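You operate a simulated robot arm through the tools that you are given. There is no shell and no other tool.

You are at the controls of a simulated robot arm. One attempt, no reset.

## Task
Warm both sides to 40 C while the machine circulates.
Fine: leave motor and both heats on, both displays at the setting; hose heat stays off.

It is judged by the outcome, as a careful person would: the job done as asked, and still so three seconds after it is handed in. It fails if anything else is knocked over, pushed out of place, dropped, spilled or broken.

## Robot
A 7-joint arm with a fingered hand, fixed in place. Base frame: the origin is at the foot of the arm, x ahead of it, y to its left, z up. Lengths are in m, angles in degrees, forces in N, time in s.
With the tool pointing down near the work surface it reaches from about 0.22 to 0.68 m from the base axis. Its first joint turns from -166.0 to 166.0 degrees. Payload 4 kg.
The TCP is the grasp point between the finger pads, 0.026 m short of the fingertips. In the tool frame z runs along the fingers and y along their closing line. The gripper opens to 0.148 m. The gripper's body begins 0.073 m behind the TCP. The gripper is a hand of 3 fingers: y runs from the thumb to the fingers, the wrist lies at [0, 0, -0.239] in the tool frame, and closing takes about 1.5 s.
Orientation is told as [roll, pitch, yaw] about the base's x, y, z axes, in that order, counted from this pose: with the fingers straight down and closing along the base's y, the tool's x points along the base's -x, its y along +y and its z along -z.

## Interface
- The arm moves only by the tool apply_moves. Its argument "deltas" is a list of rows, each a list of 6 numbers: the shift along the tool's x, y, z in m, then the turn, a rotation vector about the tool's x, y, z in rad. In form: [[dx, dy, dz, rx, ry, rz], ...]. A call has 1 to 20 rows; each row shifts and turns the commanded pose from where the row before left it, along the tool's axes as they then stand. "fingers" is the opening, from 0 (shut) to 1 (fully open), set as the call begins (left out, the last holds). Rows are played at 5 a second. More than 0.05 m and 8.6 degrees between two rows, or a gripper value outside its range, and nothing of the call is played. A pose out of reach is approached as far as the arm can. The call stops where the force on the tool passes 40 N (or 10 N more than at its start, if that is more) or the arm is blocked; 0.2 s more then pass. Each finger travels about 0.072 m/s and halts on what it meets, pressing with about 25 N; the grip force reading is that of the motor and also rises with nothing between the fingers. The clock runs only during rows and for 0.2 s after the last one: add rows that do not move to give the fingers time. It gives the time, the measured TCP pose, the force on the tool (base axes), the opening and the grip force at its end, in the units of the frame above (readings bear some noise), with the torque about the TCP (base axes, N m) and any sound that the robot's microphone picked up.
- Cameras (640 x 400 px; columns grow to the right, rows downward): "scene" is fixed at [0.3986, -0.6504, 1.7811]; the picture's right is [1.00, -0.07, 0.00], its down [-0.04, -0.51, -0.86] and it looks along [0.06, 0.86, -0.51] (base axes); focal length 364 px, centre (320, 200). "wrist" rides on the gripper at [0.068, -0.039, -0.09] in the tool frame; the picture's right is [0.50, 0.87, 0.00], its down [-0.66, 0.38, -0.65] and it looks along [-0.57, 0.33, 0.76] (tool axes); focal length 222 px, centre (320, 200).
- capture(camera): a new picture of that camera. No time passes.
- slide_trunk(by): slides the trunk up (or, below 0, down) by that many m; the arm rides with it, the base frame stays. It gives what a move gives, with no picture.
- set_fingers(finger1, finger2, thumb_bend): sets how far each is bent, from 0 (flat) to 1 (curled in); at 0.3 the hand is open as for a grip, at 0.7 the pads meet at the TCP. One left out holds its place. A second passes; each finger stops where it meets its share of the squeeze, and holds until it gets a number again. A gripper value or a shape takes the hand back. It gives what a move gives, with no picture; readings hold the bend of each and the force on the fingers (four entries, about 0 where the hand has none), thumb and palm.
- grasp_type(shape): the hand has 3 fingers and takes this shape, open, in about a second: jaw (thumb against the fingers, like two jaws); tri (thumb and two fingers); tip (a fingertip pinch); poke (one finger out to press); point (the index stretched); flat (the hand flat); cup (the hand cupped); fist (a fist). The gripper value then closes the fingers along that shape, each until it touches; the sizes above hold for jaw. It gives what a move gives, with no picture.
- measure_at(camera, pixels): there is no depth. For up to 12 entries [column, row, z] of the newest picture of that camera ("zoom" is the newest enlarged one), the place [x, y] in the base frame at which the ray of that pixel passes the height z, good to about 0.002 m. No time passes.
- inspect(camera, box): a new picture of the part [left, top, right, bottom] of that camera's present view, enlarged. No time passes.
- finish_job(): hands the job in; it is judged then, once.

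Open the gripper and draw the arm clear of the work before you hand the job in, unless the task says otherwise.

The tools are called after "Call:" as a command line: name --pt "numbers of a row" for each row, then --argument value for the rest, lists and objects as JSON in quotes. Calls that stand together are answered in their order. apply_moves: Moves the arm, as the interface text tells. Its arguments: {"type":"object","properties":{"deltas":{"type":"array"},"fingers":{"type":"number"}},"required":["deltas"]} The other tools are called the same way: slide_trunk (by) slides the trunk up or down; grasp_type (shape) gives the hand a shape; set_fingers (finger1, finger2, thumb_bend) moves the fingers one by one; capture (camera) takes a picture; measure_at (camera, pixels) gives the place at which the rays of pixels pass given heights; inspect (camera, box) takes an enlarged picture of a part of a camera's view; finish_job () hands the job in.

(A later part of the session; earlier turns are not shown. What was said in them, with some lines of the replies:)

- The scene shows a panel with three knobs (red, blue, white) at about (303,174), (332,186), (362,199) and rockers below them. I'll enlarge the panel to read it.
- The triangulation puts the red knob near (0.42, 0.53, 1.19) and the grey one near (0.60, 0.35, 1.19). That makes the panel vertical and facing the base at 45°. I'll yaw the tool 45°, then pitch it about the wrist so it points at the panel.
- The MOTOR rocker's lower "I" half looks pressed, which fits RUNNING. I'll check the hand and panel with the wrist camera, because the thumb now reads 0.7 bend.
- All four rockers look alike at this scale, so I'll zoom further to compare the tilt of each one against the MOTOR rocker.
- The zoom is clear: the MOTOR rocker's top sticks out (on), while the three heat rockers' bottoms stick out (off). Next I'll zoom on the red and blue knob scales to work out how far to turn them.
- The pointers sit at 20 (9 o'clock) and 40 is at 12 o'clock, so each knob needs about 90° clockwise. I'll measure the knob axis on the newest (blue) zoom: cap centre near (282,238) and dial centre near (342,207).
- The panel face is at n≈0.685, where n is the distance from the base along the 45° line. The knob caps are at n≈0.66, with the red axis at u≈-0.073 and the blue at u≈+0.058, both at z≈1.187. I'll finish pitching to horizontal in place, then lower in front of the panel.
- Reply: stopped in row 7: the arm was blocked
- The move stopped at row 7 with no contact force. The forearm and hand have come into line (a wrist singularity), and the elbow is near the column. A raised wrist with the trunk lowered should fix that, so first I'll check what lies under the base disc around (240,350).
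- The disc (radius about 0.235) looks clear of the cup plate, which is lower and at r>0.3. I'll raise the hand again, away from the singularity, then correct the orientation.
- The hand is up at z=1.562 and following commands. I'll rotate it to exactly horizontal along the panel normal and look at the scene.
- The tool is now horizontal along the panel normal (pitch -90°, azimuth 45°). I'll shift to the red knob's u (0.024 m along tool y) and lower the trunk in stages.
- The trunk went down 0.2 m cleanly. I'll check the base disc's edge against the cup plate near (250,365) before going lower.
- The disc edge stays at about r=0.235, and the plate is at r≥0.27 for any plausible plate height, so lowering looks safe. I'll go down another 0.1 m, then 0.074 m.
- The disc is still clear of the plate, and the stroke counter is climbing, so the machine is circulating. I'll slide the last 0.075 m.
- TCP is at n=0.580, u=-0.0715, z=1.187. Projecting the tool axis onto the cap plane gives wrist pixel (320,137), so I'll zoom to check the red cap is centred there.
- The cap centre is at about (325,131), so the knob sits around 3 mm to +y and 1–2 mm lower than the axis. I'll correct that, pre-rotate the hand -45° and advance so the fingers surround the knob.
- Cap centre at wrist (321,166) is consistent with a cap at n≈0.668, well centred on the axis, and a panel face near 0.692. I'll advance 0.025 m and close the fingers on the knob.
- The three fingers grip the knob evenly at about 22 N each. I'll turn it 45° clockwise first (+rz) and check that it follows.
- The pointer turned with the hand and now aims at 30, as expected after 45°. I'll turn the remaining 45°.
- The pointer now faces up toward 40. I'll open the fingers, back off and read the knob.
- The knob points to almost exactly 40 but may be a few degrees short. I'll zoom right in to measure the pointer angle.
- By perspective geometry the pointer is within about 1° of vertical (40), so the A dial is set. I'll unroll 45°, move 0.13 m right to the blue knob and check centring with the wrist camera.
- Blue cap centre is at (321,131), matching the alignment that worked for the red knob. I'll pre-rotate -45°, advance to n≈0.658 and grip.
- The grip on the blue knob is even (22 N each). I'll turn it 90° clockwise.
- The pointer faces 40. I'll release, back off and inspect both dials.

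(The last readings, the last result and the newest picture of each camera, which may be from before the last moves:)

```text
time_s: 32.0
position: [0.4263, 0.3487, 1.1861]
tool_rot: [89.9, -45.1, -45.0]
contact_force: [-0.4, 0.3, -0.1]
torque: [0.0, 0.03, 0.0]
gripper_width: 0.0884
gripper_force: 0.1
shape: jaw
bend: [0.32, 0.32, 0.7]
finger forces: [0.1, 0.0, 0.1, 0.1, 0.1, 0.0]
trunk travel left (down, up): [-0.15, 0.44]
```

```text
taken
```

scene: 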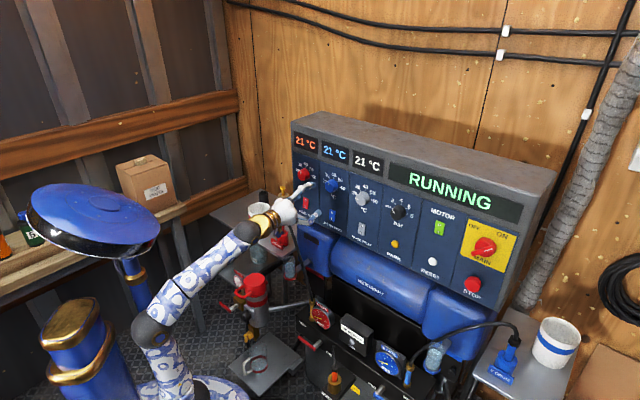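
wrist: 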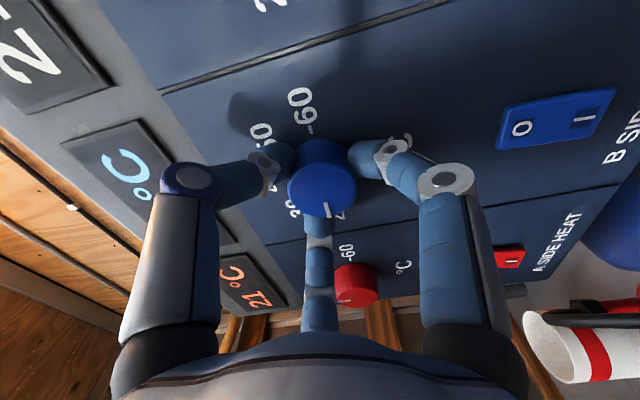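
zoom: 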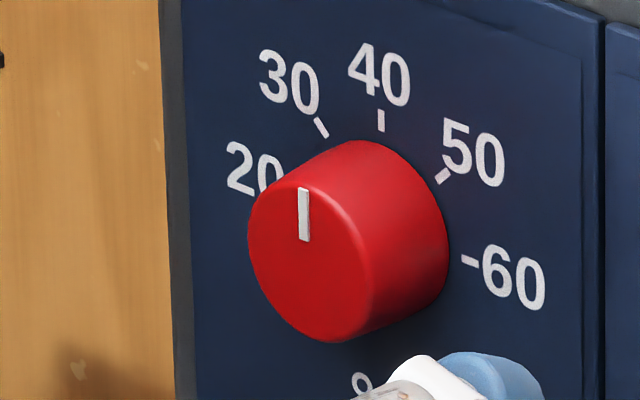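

Both pointers are within about 1° of the 40 mark. Next come the heat rockers, so I'll zoom on the A rocker and measure its "I" end at candidate heights.

Call:
inspect --camera "scene" --box '[322, 205, 342, 225]'

Call:
measure_at --camera "zoom" --pixels '[[310, 263, 1.055], [310, 263, 1.045], [310, 263, 1.035], [321, 160, 1.085], [321, 160, 1.075], [321, 160, 1.065]]'

Call:
inspect --camera "scene" --box '[296, 194, 316, 214]'

Call:
measure_at --camera "zoom" --pixels '[[306, 241, 1.055], [306, 241, 1.045], [306, 241, 1.035], [313, 142, 1.085], [313, 142, 1.075], [313, 142, 1.065]]'

```text
16.00 times, centred on (332, 215) of scene
```

zoom: 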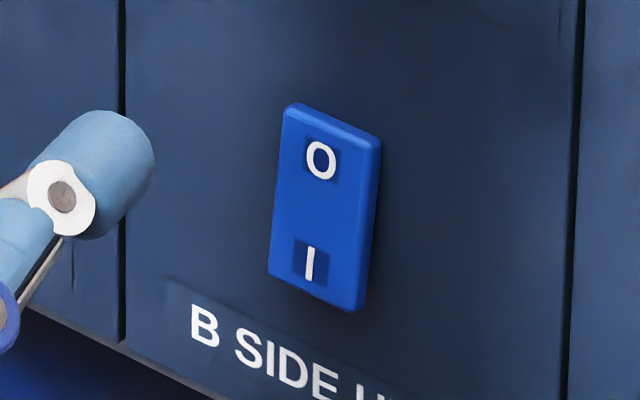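

```text
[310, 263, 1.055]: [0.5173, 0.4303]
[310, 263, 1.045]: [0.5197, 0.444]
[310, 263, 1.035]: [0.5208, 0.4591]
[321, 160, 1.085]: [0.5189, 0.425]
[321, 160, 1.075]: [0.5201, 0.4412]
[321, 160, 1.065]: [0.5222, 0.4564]
```

```text
16.00 times, centred on (306, 204) of scene
```

zoom: 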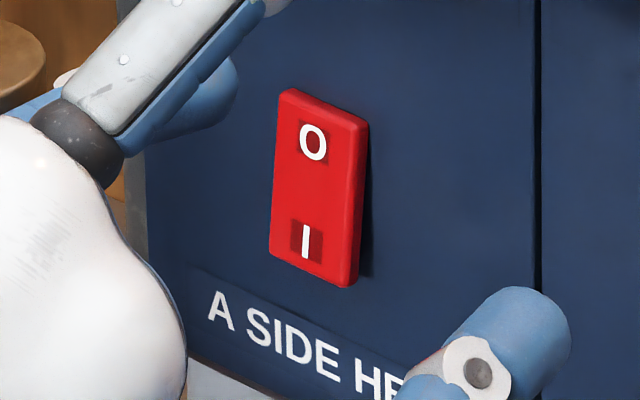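

```text
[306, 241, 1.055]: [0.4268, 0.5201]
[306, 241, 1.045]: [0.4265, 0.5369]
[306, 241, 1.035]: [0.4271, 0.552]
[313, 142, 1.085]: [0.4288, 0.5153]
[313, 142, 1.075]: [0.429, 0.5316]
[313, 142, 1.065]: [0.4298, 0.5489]
```

The A rocker's "I" end is near u≈-0.075, z≈1.046, n≈0.68, and B's is near u≈0.056 at the same height. I'll back off, unroll and form the poke shape to see where the fingertip lies.

Call:
apply_moves --pt "0 0 -0.02 0 0 0" --pt "0 0 0 0 0 -0.1309" --pt "0 0 0 0 0 -0.1309" --pt "0 0 0 0 0 -0.1309" --pt "0 0 0 0 0 -0.1309" --pt "0 0 0 0 0 -0.1309" --pt "0 0 0 0 0 -0.1309" --pt "0 0 0 0 0 0"

Call:
grasp_type --shape "poke"

Call:
capture --camera "wrist"

Call:
inspect --camera "scene" --box '[240, 150, 380, 270]'

```text
time_s: 33.8
position: [0.4125, 0.3344, 1.1865]
tool_rot: [-71.8, -89.8, 116.7]
contact_force: [-0.1, 0.2, 1.1]
torque: [-0.02, -0.05, 0.02]
gripper_width: 0.0884
gripper_force: 0.0
shape: jaw
bend: [0.32, 0.32, 0.7]
finger forces: [0.0, 0.1, 0.1, 0.0, 0.1, 0.0]
trunk travel left (down, up): [-0.15, 0.44]
```

```text
time_s: 34.7
position: [0.4142, 0.3354, 1.1864]
tool_rot: [-49.0, -90.0, 93.9]
contact_force: [0.4, -1.1, 0.6]
torque: [0.0, 0.01, 0.01]
gripper_width: 0.0002
gripper_force: 0.0
shape: poke
bend: [1.0, 1.0, 0.4]
finger forces: [0.0, 0.1, 0.1, 0.0, 0.1, 0.1]
trunk travel left (down, up): [-0.15, 0.44]
```

```text
taken
```

wrist: 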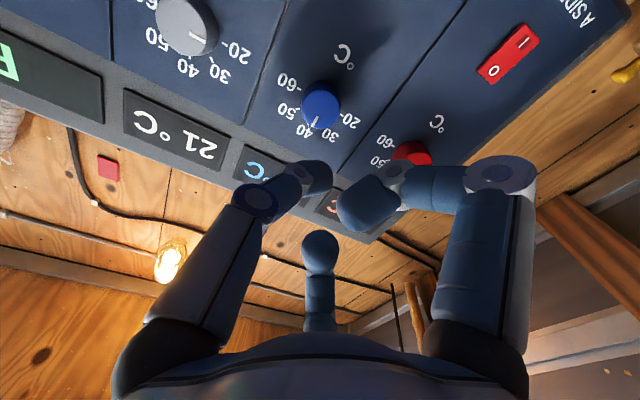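

```text
3.33 times, centred on (310, 210) of scene
```

zoom: 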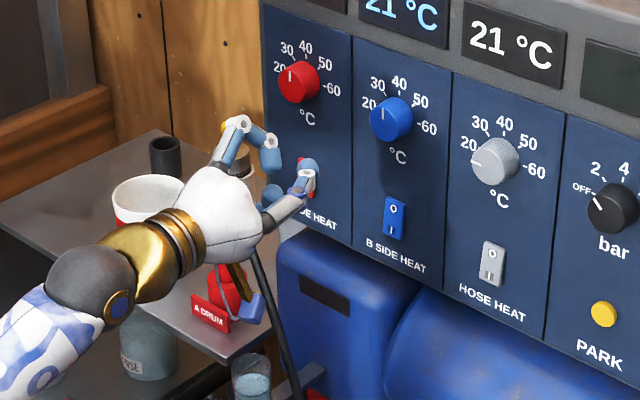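

The poke tip appears at wrist (320,175), which puts it on the tool axis 0.026 m past the TCP, and the scene view agrees. I'll move left to u≈-0.075 and roll -90° so the camera stays above the blue tanks, then lower the trunk.

Call:
apply_moves --pt "0 0.0434 0 0 0 0" --pt "0 0.0434 0 0 0 0" --pt "0 0.0434 0 0 0 0" --pt "0 0 0 0 0 -0.1309" --pt "0 0 0 0 0 -0.1309" --pt "0 0 0 0 0 -0.1309" --pt "0 0 0 0 0 -0.1309" --pt "0 0 0 0 0 -0.1309" --pt "0 0 0 0 0 -0.1309" --pt "0 0 0 0 0 -0.1309" --pt "0 0 0 0 0 -0.1309" --pt "0 0 0 0 0 -0.1309" --pt "0 0 0 0 0 -0.1309" --pt "0 0 0 0 0 -0.1309" --pt "0 0 0 0 0 -0.1309" --pt "0 0 0 0 0 0"

Call:
slide_trunk --by -0.08

Call:
capture --camera "scene"

Call:
capture --camera "wrist"

```text
time_s: 38.1
position: [0.3202, 0.4262, 1.1861]
tool_rot: [-89.9, 0.2, 134.9]
contact_force: [-0.6, 0.5, 0.3]
torque: [0.02, -0.04, -0.03]
gripper_width: 0.0
gripper_force: 0.1
shape: poke
bend: [1.0, 1.0, 0.4]
finger forces: [0.0, 0.0, 0.1, 0.0, 0.0, 0.1]
trunk travel left (down, up): [-0.15, 0.44]
```

```text
time_s: 39.3
position: [0.3204, 0.4259, 1.1056]
tool_rot: [-89.9, 0.1, 134.9]
contact_force: [-0.3, 0.4, -1.3]
torque: [0.0, -0.01, -0.02]
gripper_width: 0.0004
gripper_force: 0.0
shape: poke
bend: [1.0, 1.0, 0.4]
finger forces: [0.0, 0.0, 0.0, 0.0, 0.0, 0.0]
trunk travel left (down, up): [-0.07, 0.52]
```

```text
taken
```

scene: 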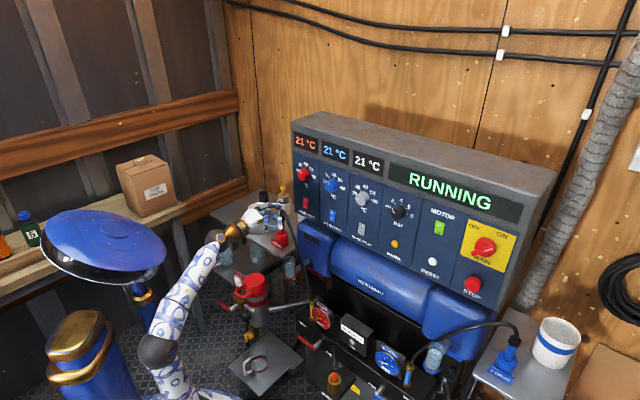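

```text
taken
```

wrist: 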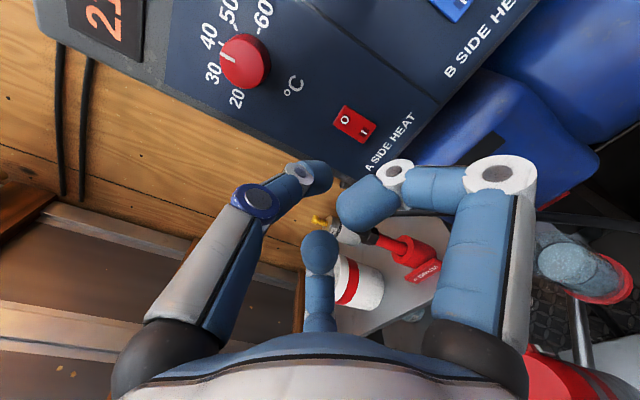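

The rocker is visible at wrist (353,124), and the hand is clear of the cup, hose and table, which are all lower and further left. I'll lower another 0.06 m and check alignment with the "I" end.

Call:
slide_trunk --by -0.06

Call:
capture --camera "wrist"

Call:
inspect --camera "scene" --box '[220, 170, 360, 270]'

Call:
inspect --camera "scene" --box '[120, 260, 320, 400]'

```text
time_s: 40.3
position: [0.3202, 0.4258, 1.046]
tool_rot: [-89.9, 0.1, 134.9]
contact_force: [-0.1, 0.7, 0.1]
torque: [0.02, -0.02, 0.07]
gripper_width: 0.0002
gripper_force: 0.2
shape: poke
bend: [1.0, 1.0, 0.4]
finger forces: [0.0, 0.1, 0.0, 0.1, 0.0, 0.0]
trunk travel left (down, up): [-0.01, 0.58]
```

```text
taken
```

wrist: 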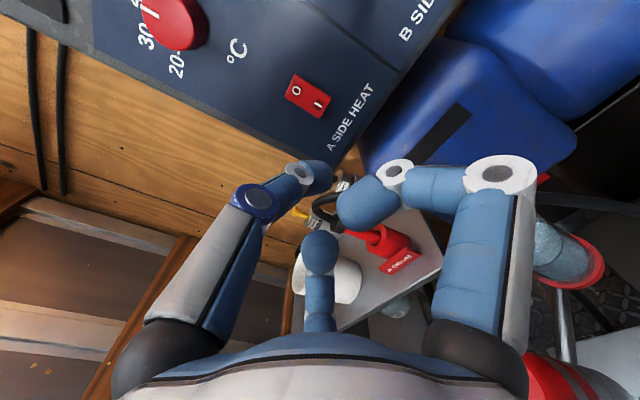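

```text
4.00 times, centred on (290, 220) of scene
```

zoom: 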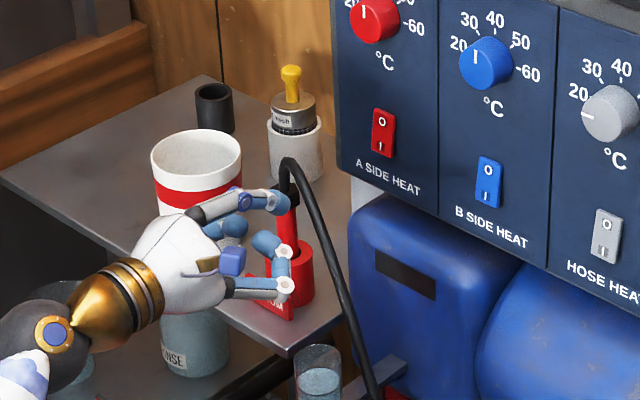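

```text
2.86 times, centred on (220, 330) of scene
```

zoom: 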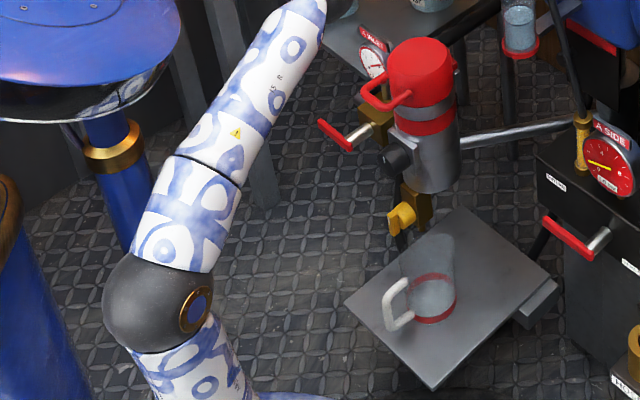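

The tool axis projects to wrist (320,108) on the rocker, and the "I" mark is at about (318,103), so it's aligned. The left finger would pass close to the black hose arch, so I'll roll +60° (fingers left-up and down) and advance most of the way.

Call:
apply_moves --pt "0 0 0 0 0 0.1309" --pt "0 0 0 0 0 0.1309" --pt "0 0 0 0 0 0.1309" --pt "0 0 0 0 0 0.1309" --pt "0 0 0 0 0 0.1309" --pt "0 0 0 0 0 0.1309" --pt "0 0 0 0 0 0.1309" --pt "0 0 0 0 0 0.1309" --pt "0 0 0.03 0 0 0" --pt "0 0 0.03 0 0 0" --pt "0 0 0.025 0 0 0" --pt "0 0 0 0 0 0"

Call:
capture --camera "wrist"

Call:
inspect --camera "scene" --box '[220, 170, 360, 270]'

```text
time_s: 42.9
position: [0.3824, 0.4868, 1.0457]
tool_rot: [-89.9, -60.0, 134.8]
contact_force: [-0.1, 0.2, 0.1]
torque: [0.04, 0.0, 0.03]
gripper_width: 0.0
gripper_force: 0.1
shape: poke
bend: [1.0, 1.0, 0.4]
finger forces: [0.0, 0.1, 0.0, 0.1, 0.0, 0.1]
trunk travel left (down, up): [-0.01, 0.58]
```

```text
taken
```

wrist: 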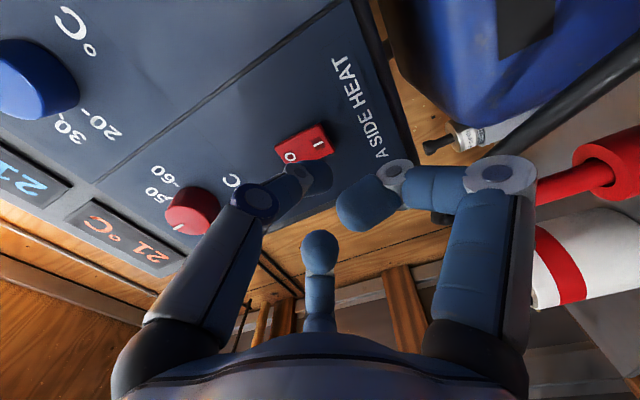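

```text
4.00 times, centred on (290, 220) of scene
```

zoom: 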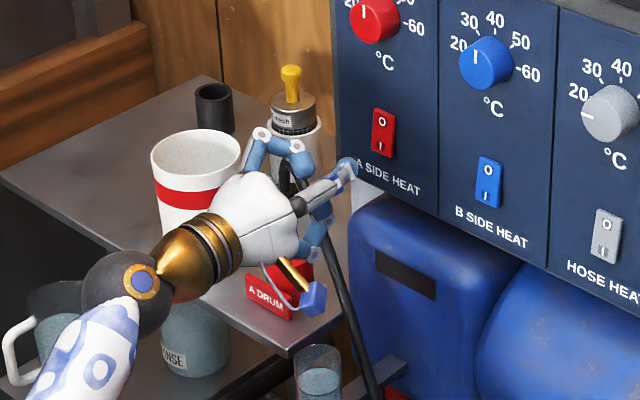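

The tip is at n≈0.64 and the "I" mark is at wrist (318,143), against a predicted (320,147), so still aligned. I'll advance in small steps until the rocker is pressed.

Call:
apply_moves --pt "0 0 0.015 0 0 0" --pt "0 0 0.012 0 0 0" --pt "0 0 0.004 0 0 0" --pt "0 0 0.004 0 0 0" --pt "0 0 0.003 0 0 0" --pt "0 0 0 0 0 0"

Call:
inspect --camera "wrist" --box '[240, 80, 400, 200]'

Call:
inspect --camera "scene" --box '[280, 180, 330, 220]'

```text
time_s: 44.3
position: [0.4077, 0.5142, 1.0459]
tool_rot: [-89.8, -59.9, 134.8]
contact_force: [1.2, 0.2, -0.3]
torque: [-0.02, -0.01, 0.01]
gripper_width: 0.0
gripper_force: 0.1
shape: poke
bend: [1.0, 1.0, 0.4]
finger forces: [0.0, 0.0, 0.0, 0.1, 0.1, 0.0]
trunk travel left (down, up): [-0.01, 0.58]
```

```text
3.33 times, centred on (320, 140) of wrist
```

zoom: 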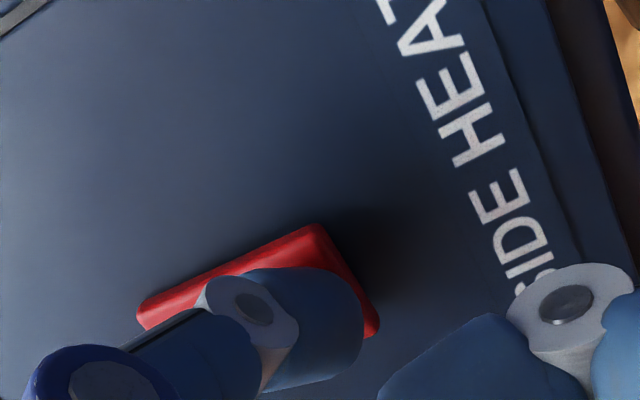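

```text
10.00 times, centred on (305, 200) of scene
```

zoom: 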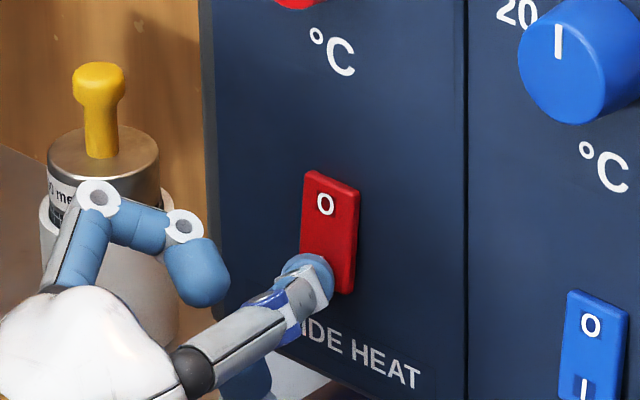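

The tip is over the lower half of the red rocker at n≈0.678 with hardly any force yet. I'll push in 2–3 mm steps.

Call:
apply_moves --pt "0 0 0.003 0 0 0" --pt "0 0 0.003 0 0 0" --pt "0 0 0.002 0 0 0" --pt "0 0 0 0 0 0"

Call:
inspect --camera "scene" --box '[280, 130, 360, 220]'

```text
time_s: 45.3
position: [0.4116, 0.5165, 1.0458]
tool_rot: [-90.1, -59.9, 135.0]
contact_force: [-9.9, -12.7, -4.3]
torque: [-0.08, 0.04, -0.01]
gripper_width: 0.0
gripper_force: 0.1
shape: poke
bend: [1.0, 1.0, 0.9]
finger forces: [0.1, 0.0, 0.1, 0.0, 16.5, 0.0]
trunk travel left (down, up): [-0.01, 0.58]
```

```text
4.44 times, centred on (320, 175) of scene
```

zoom: 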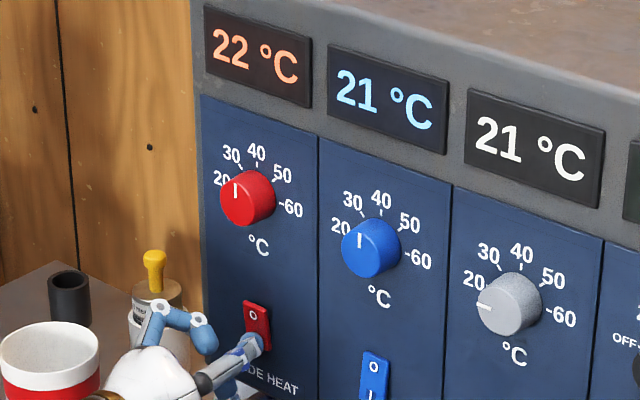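

The press registered at about 16 N and the A display now reads 22 °C, so A heat is on. I'll back off and shift 0.13 m right to the blue rocker.

Call:
apply_moves --pt "0 0 -0.02 0 0 0" --pt "0 0 -0.03 0 0 0" --pt "0 0 -0.01 0 0 0" --pt "0.02175 -0.03767 0 0 0 0" --pt "0.02175 -0.03767 0 0 0 0" --pt "0.02175 -0.03767 0 0 0 0" --pt "0 0 0 0 0 0"

Call:
inspect --camera "scene" --box '[280, 130, 360, 230]'

Call:
capture --camera "wrist"

Call:
inspect --camera "scene" --box '[296, 194, 316, 214]'

```text
time_s: 46.9
position: [0.4634, 0.3836, 1.0463]
tool_rot: [-89.9, -59.9, 134.8]
contact_force: [0.5, -0.1, 0.0]
torque: [-0.02, -0.01, -0.01]
gripper_width: 0.0
gripper_force: 0.0
shape: poke
bend: [1.0, 1.0, 0.4]
finger forces: [0.0, 0.0, 0.0, 0.0, 0.0, 0.1]
trunk travel left (down, up): [-0.01, 0.58]
```

```text
4.00 times, centred on (320, 180) of scene
```

zoom: 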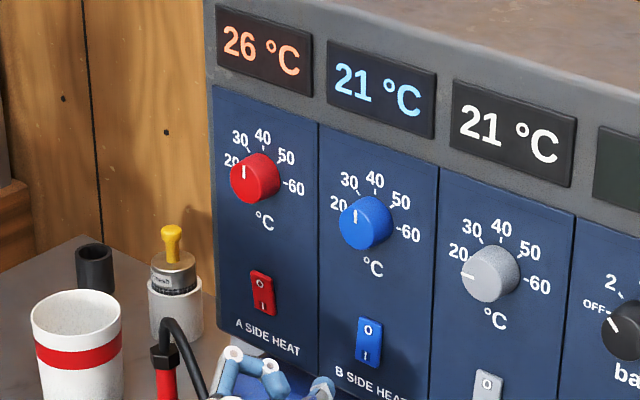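

```text
taken
```

wrist: 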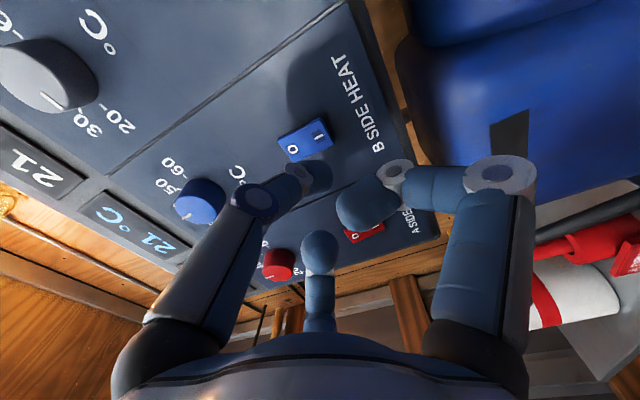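

```text
16.00 times, centred on (306, 204) of scene
```

zoom: 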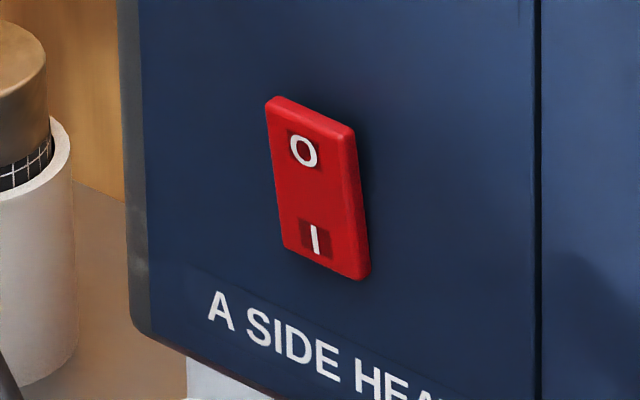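

A heat is latched on (26 °C and rising). The blue "I" mark sits at wrist (320,136), matching the predicted (320,137), so I'll advance and press.

Call:
apply_moves --pt "0 0 0.025 0 0 0" --pt "0 0 0.02 0 0 0" --pt "0 0 0.007 0 0 0" --pt "0 0 0.004 0 0 0" --pt "0 0 0.003 0 0 0" --pt "0 0 0.002 0 0 0" --pt "0 0 0 0 0 0"

Call:
inspect --camera "scene" --box '[290, 130, 370, 230]'

```text
time_s: 48.5
position: [0.5061, 0.4249, 1.0483]
tool_rot: [-90.0, -59.9, 134.7]
contact_force: [-11.8, -20.0, -7.8]
torque: [-0.14, 0.04, -0.02]
gripper_width: 0.0
gripper_force: 0.0
shape: poke
bend: [1.0, 1.0, 0.91]
finger forces: [0.0, 0.0, 0.1, 0.0, 23.1, 0.0]
trunk travel left (down, up): [-0.01, 0.58]
```

```text
4.00 times, centred on (330, 180) of scene
```

zoom: 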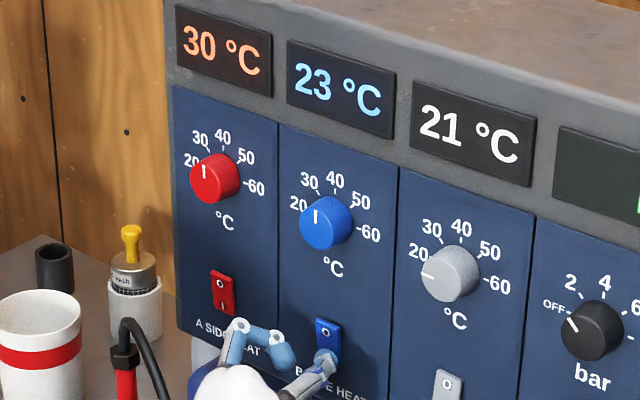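

Now A reads 30 and B reads 23, so both heats are on. I'll back straight off and wait for the temperatures to settle.

Call:
apply_moves --pt "0 0 -0.02 0 0 0" --pt "0 0 -0.03 0 0 0" --pt "0 0 -0.04 0 0 0" --pt "0 0 -0.03 0 0 0" --pt "0 0 0 0 0 0" --pt "0 0 0 0 0 0" --pt "0 0 0 0 0 0" --pt "0 0 0 0 0 0" --pt "0 0 0 0 0 0" --pt "0 0 0 0 0 0" --pt "0 0 0 0 0 0" --pt "0 0 0 0 0 0" --pt "0 0 0 0 0 0" --pt "0 0 0 0 0 0" --pt "0 0 0 0 0 0" --pt "0 0 0 0 0 0" --pt "0 0 0 0 0 0" --pt "0 0 0 0 0 0"

Call:
inspect --camera "scene" --box '[280, 120, 390, 240]'

Call:
capture --camera "scene"

```text
time_s: 52.3
position: [0.4209, 0.3426, 1.0467]
tool_rot: [-89.9, -59.9, 134.8]
contact_force: [0.2, 0.3, -0.5]
torque: [0.01, 0.05, 0.0]
gripper_width: 0.0
gripper_force: 0.1
shape: poke
bend: [1.0, 1.0, 0.4]
finger forces: [0.1, 0.0, 0.0, 0.0, 0.0, 0.0]
trunk travel left (down, up): [-0.01, 0.58]
```

```text
3.33 times, centred on (335, 180) of scene
```

zoom: 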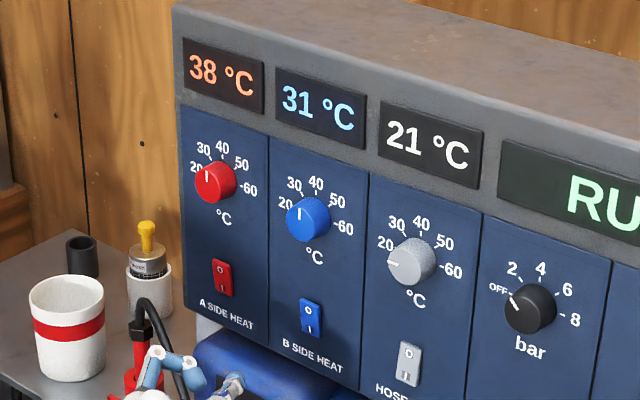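

```text
taken
```

scene: 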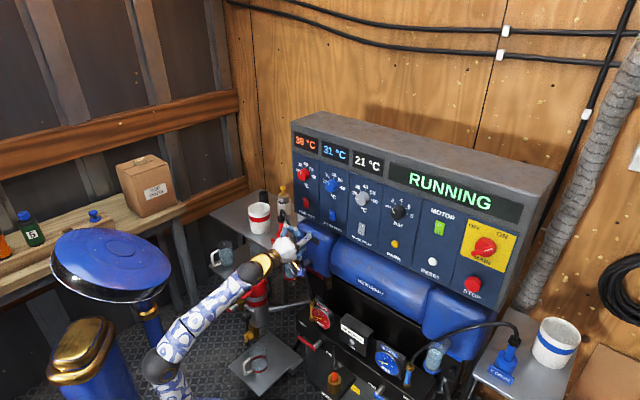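

A reads 38 and B 31, both still rising. While waiting I'll raise the trunk clear of the table items and open the hand.

Call:
slide_trunk --by 0.14

Call:
grasp_type --shape "jaw"

Call:
apply_moves --pt "0 0 0 0 0 0" --pt "0 0 0 0 0 0" --pt "0 0 0 0 0 0" --pt "0 0 0 0 0 0" --pt "0 0 0 0 0 0" --pt "0 0 0 0 0 0" --pt "0 0 0 0 0 0" --pt "0 0 0 0 0 0" --pt "0 0 0 0 0 0" --pt "0 0 0 0 0 0" --pt "0 0 0 0 0 0" --pt "0 0 0 0 0 0"

Call:
inspect --camera "scene" --box '[280, 120, 390, 240]'

```text
time_s: 54.0
position: [0.4224, 0.3428, 1.1859]
tool_rot: [-89.9, -59.9, 134.8]
contact_force: [0.7, -0.6, 0.3]
torque: [0.0, 0.01, 0.01]
gripper_width: 0.0001
gripper_force: 0.0
shape: poke
bend: [1.0, 1.0, 0.4]
finger forces: [0.1, 0.0, 0.1, 0.1, 0.0, 0.1]
trunk travel left (down, up): [-0.15, 0.44]
```

```text
time_s: 54.9
position: [0.4229, 0.3415, 1.1865]
tool_rot: [-90.0, -59.9, 134.8]
contact_force: [0.0, -0.1, 0.4]
torque: [0.02, 0.01, 0.0]
gripper_width: 0.1477
gripper_force: 0.1
shape: jaw
bend: [0.3, 0.3, 0.3]
finger forces: [0.1, 0.1, 0.0, 0.0, 0.0, 0.0]
trunk travel left (down, up): [-0.15, 0.44]
```

```text
time_s: 57.5
position: [0.422, 0.343, 1.1868]
tool_rot: [-90.0, -60.0, 134.9]
contact_force: [0.5, 1.3, 0.2]
torque: [-0.01, 0.02, -0.01]
gripper_width: 0.1479
gripper_force: 0.0
shape: jaw
bend: [0.3, 0.3, 0.3]
finger forces: [0.1, 0.1, 0.0, 0.0, 0.0, 0.0]
trunk travel left (down, up): [-0.15, 0.44]
```

```text
3.33 times, centred on (335, 180) of scene
```

zoom: 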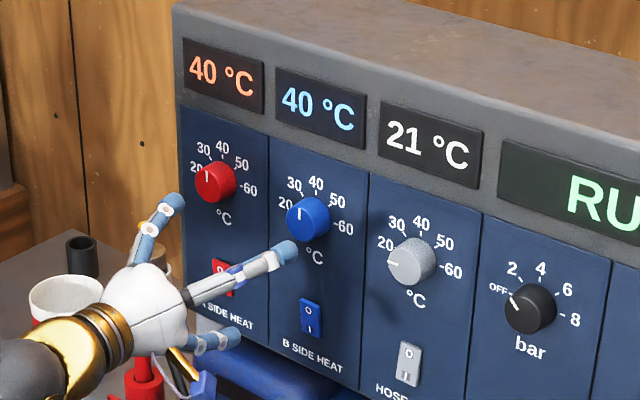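

Both displays read 40 °C while hose stays at 21 °C. I'll draw clear by raising the trunk and then check that the readings stay steady.

Call:
slide_trunk --by 0.37

Call:
apply_moves --pt "0 0 -0.01 0 0 0" --pt "0 0 0 0 0 0" --pt "0 0 0 0 0 0" --pt "0 0 0 0 0 0" --pt "0 0 0 0 0 0" --pt "0 0 0 0 0 0" --pt "0 0 0 0 0 0" --pt "0 0 0 0 0 0" --pt "0 0 0 0 0 0" --pt "0 0 0 0 0 0" --pt "0 0 0 0 0 0" --pt "0 0 0 0 0 0" --pt "0 0 0 0 0 0" --pt "0 0 0 0 0 0" --pt "0 0 0 0 0 0" --pt "0 0 0 0 0 0" --fingers 1.0

Call:
capture --camera "scene"

Call:
inspect --camera "scene" --box '[280, 120, 390, 240]'

Call:
inspect --camera "scene" --box '[380, 150, 540, 310]'

```text
time_s: 61.0
position: [0.4222, 0.3419, 1.5556]
tool_rot: [-89.8, -59.9, 134.9]
contact_force: [-1.2, -0.6, -0.3]
torque: [-0.01, 0.01, -0.01]
gripper_width: 0.1478
gripper_force: 0.1
shape: jaw
bend: [0.3, 0.3, 0.3]
finger forces: [0.1, 0.0, 0.0, 0.1, 0.1, 0.0]
trunk travel left (down, up): [-0.52, 0.07]
```

```text
time_s: 64.4
position: [0.415, 0.3356, 1.556]
tool_rot: [-89.8, -59.9, 134.7]
contact_force: [0.3, 0.1, 0.6]
torque: [0.01, 0.0, -0.01]
gripper_width: 0.148
gripper_force: 0.0
shape: jaw
bend: [0.3, 0.3, 0.3]
finger forces: [0.0, 0.0, 0.1, 0.0, 0.0, 0.1]
trunk travel left (down, up): [-0.52, 0.07]
```

```text
taken
```

scene: 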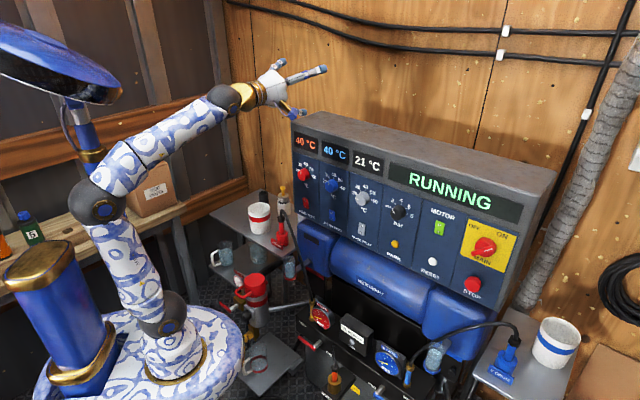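

```text
3.33 times, centred on (335, 180) of scene
```

zoom: 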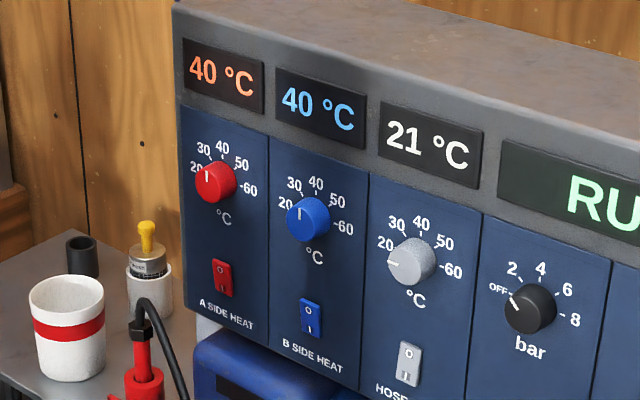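

```text
2.50 times, centred on (460, 230) of scene
```

zoom: 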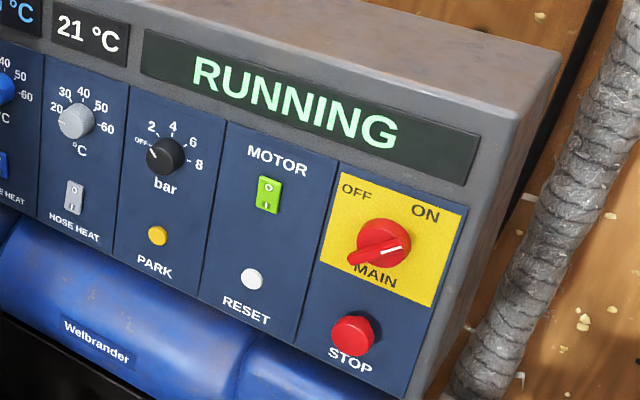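

Both sides hold steady at 40 °C, hose heat is off at 21 °C, the motor is on with RUNNING shown, and nothing else has been disturbed. The hand is open and clear, so I'm handing the job in.

Call:
finish_job

```text
The job is handed in.
```

Both sides are at 40 °C, and I've handed the job in. The A and B displays read 40 and held there for about seven seconds before I did.

- **Dials:** The A and B dials are both turned from 20 to 40.
- **Heats and motor:** A and B heat are on and the motor is still on. The panel shows RUNNING.
- **Hose:** Hose heat is off and its display stayed at 21 °C.
- **Surroundings:** Nothing was knocked over or moved, as far as the final pictures show. The hand is open and the arm is clear of the machine.
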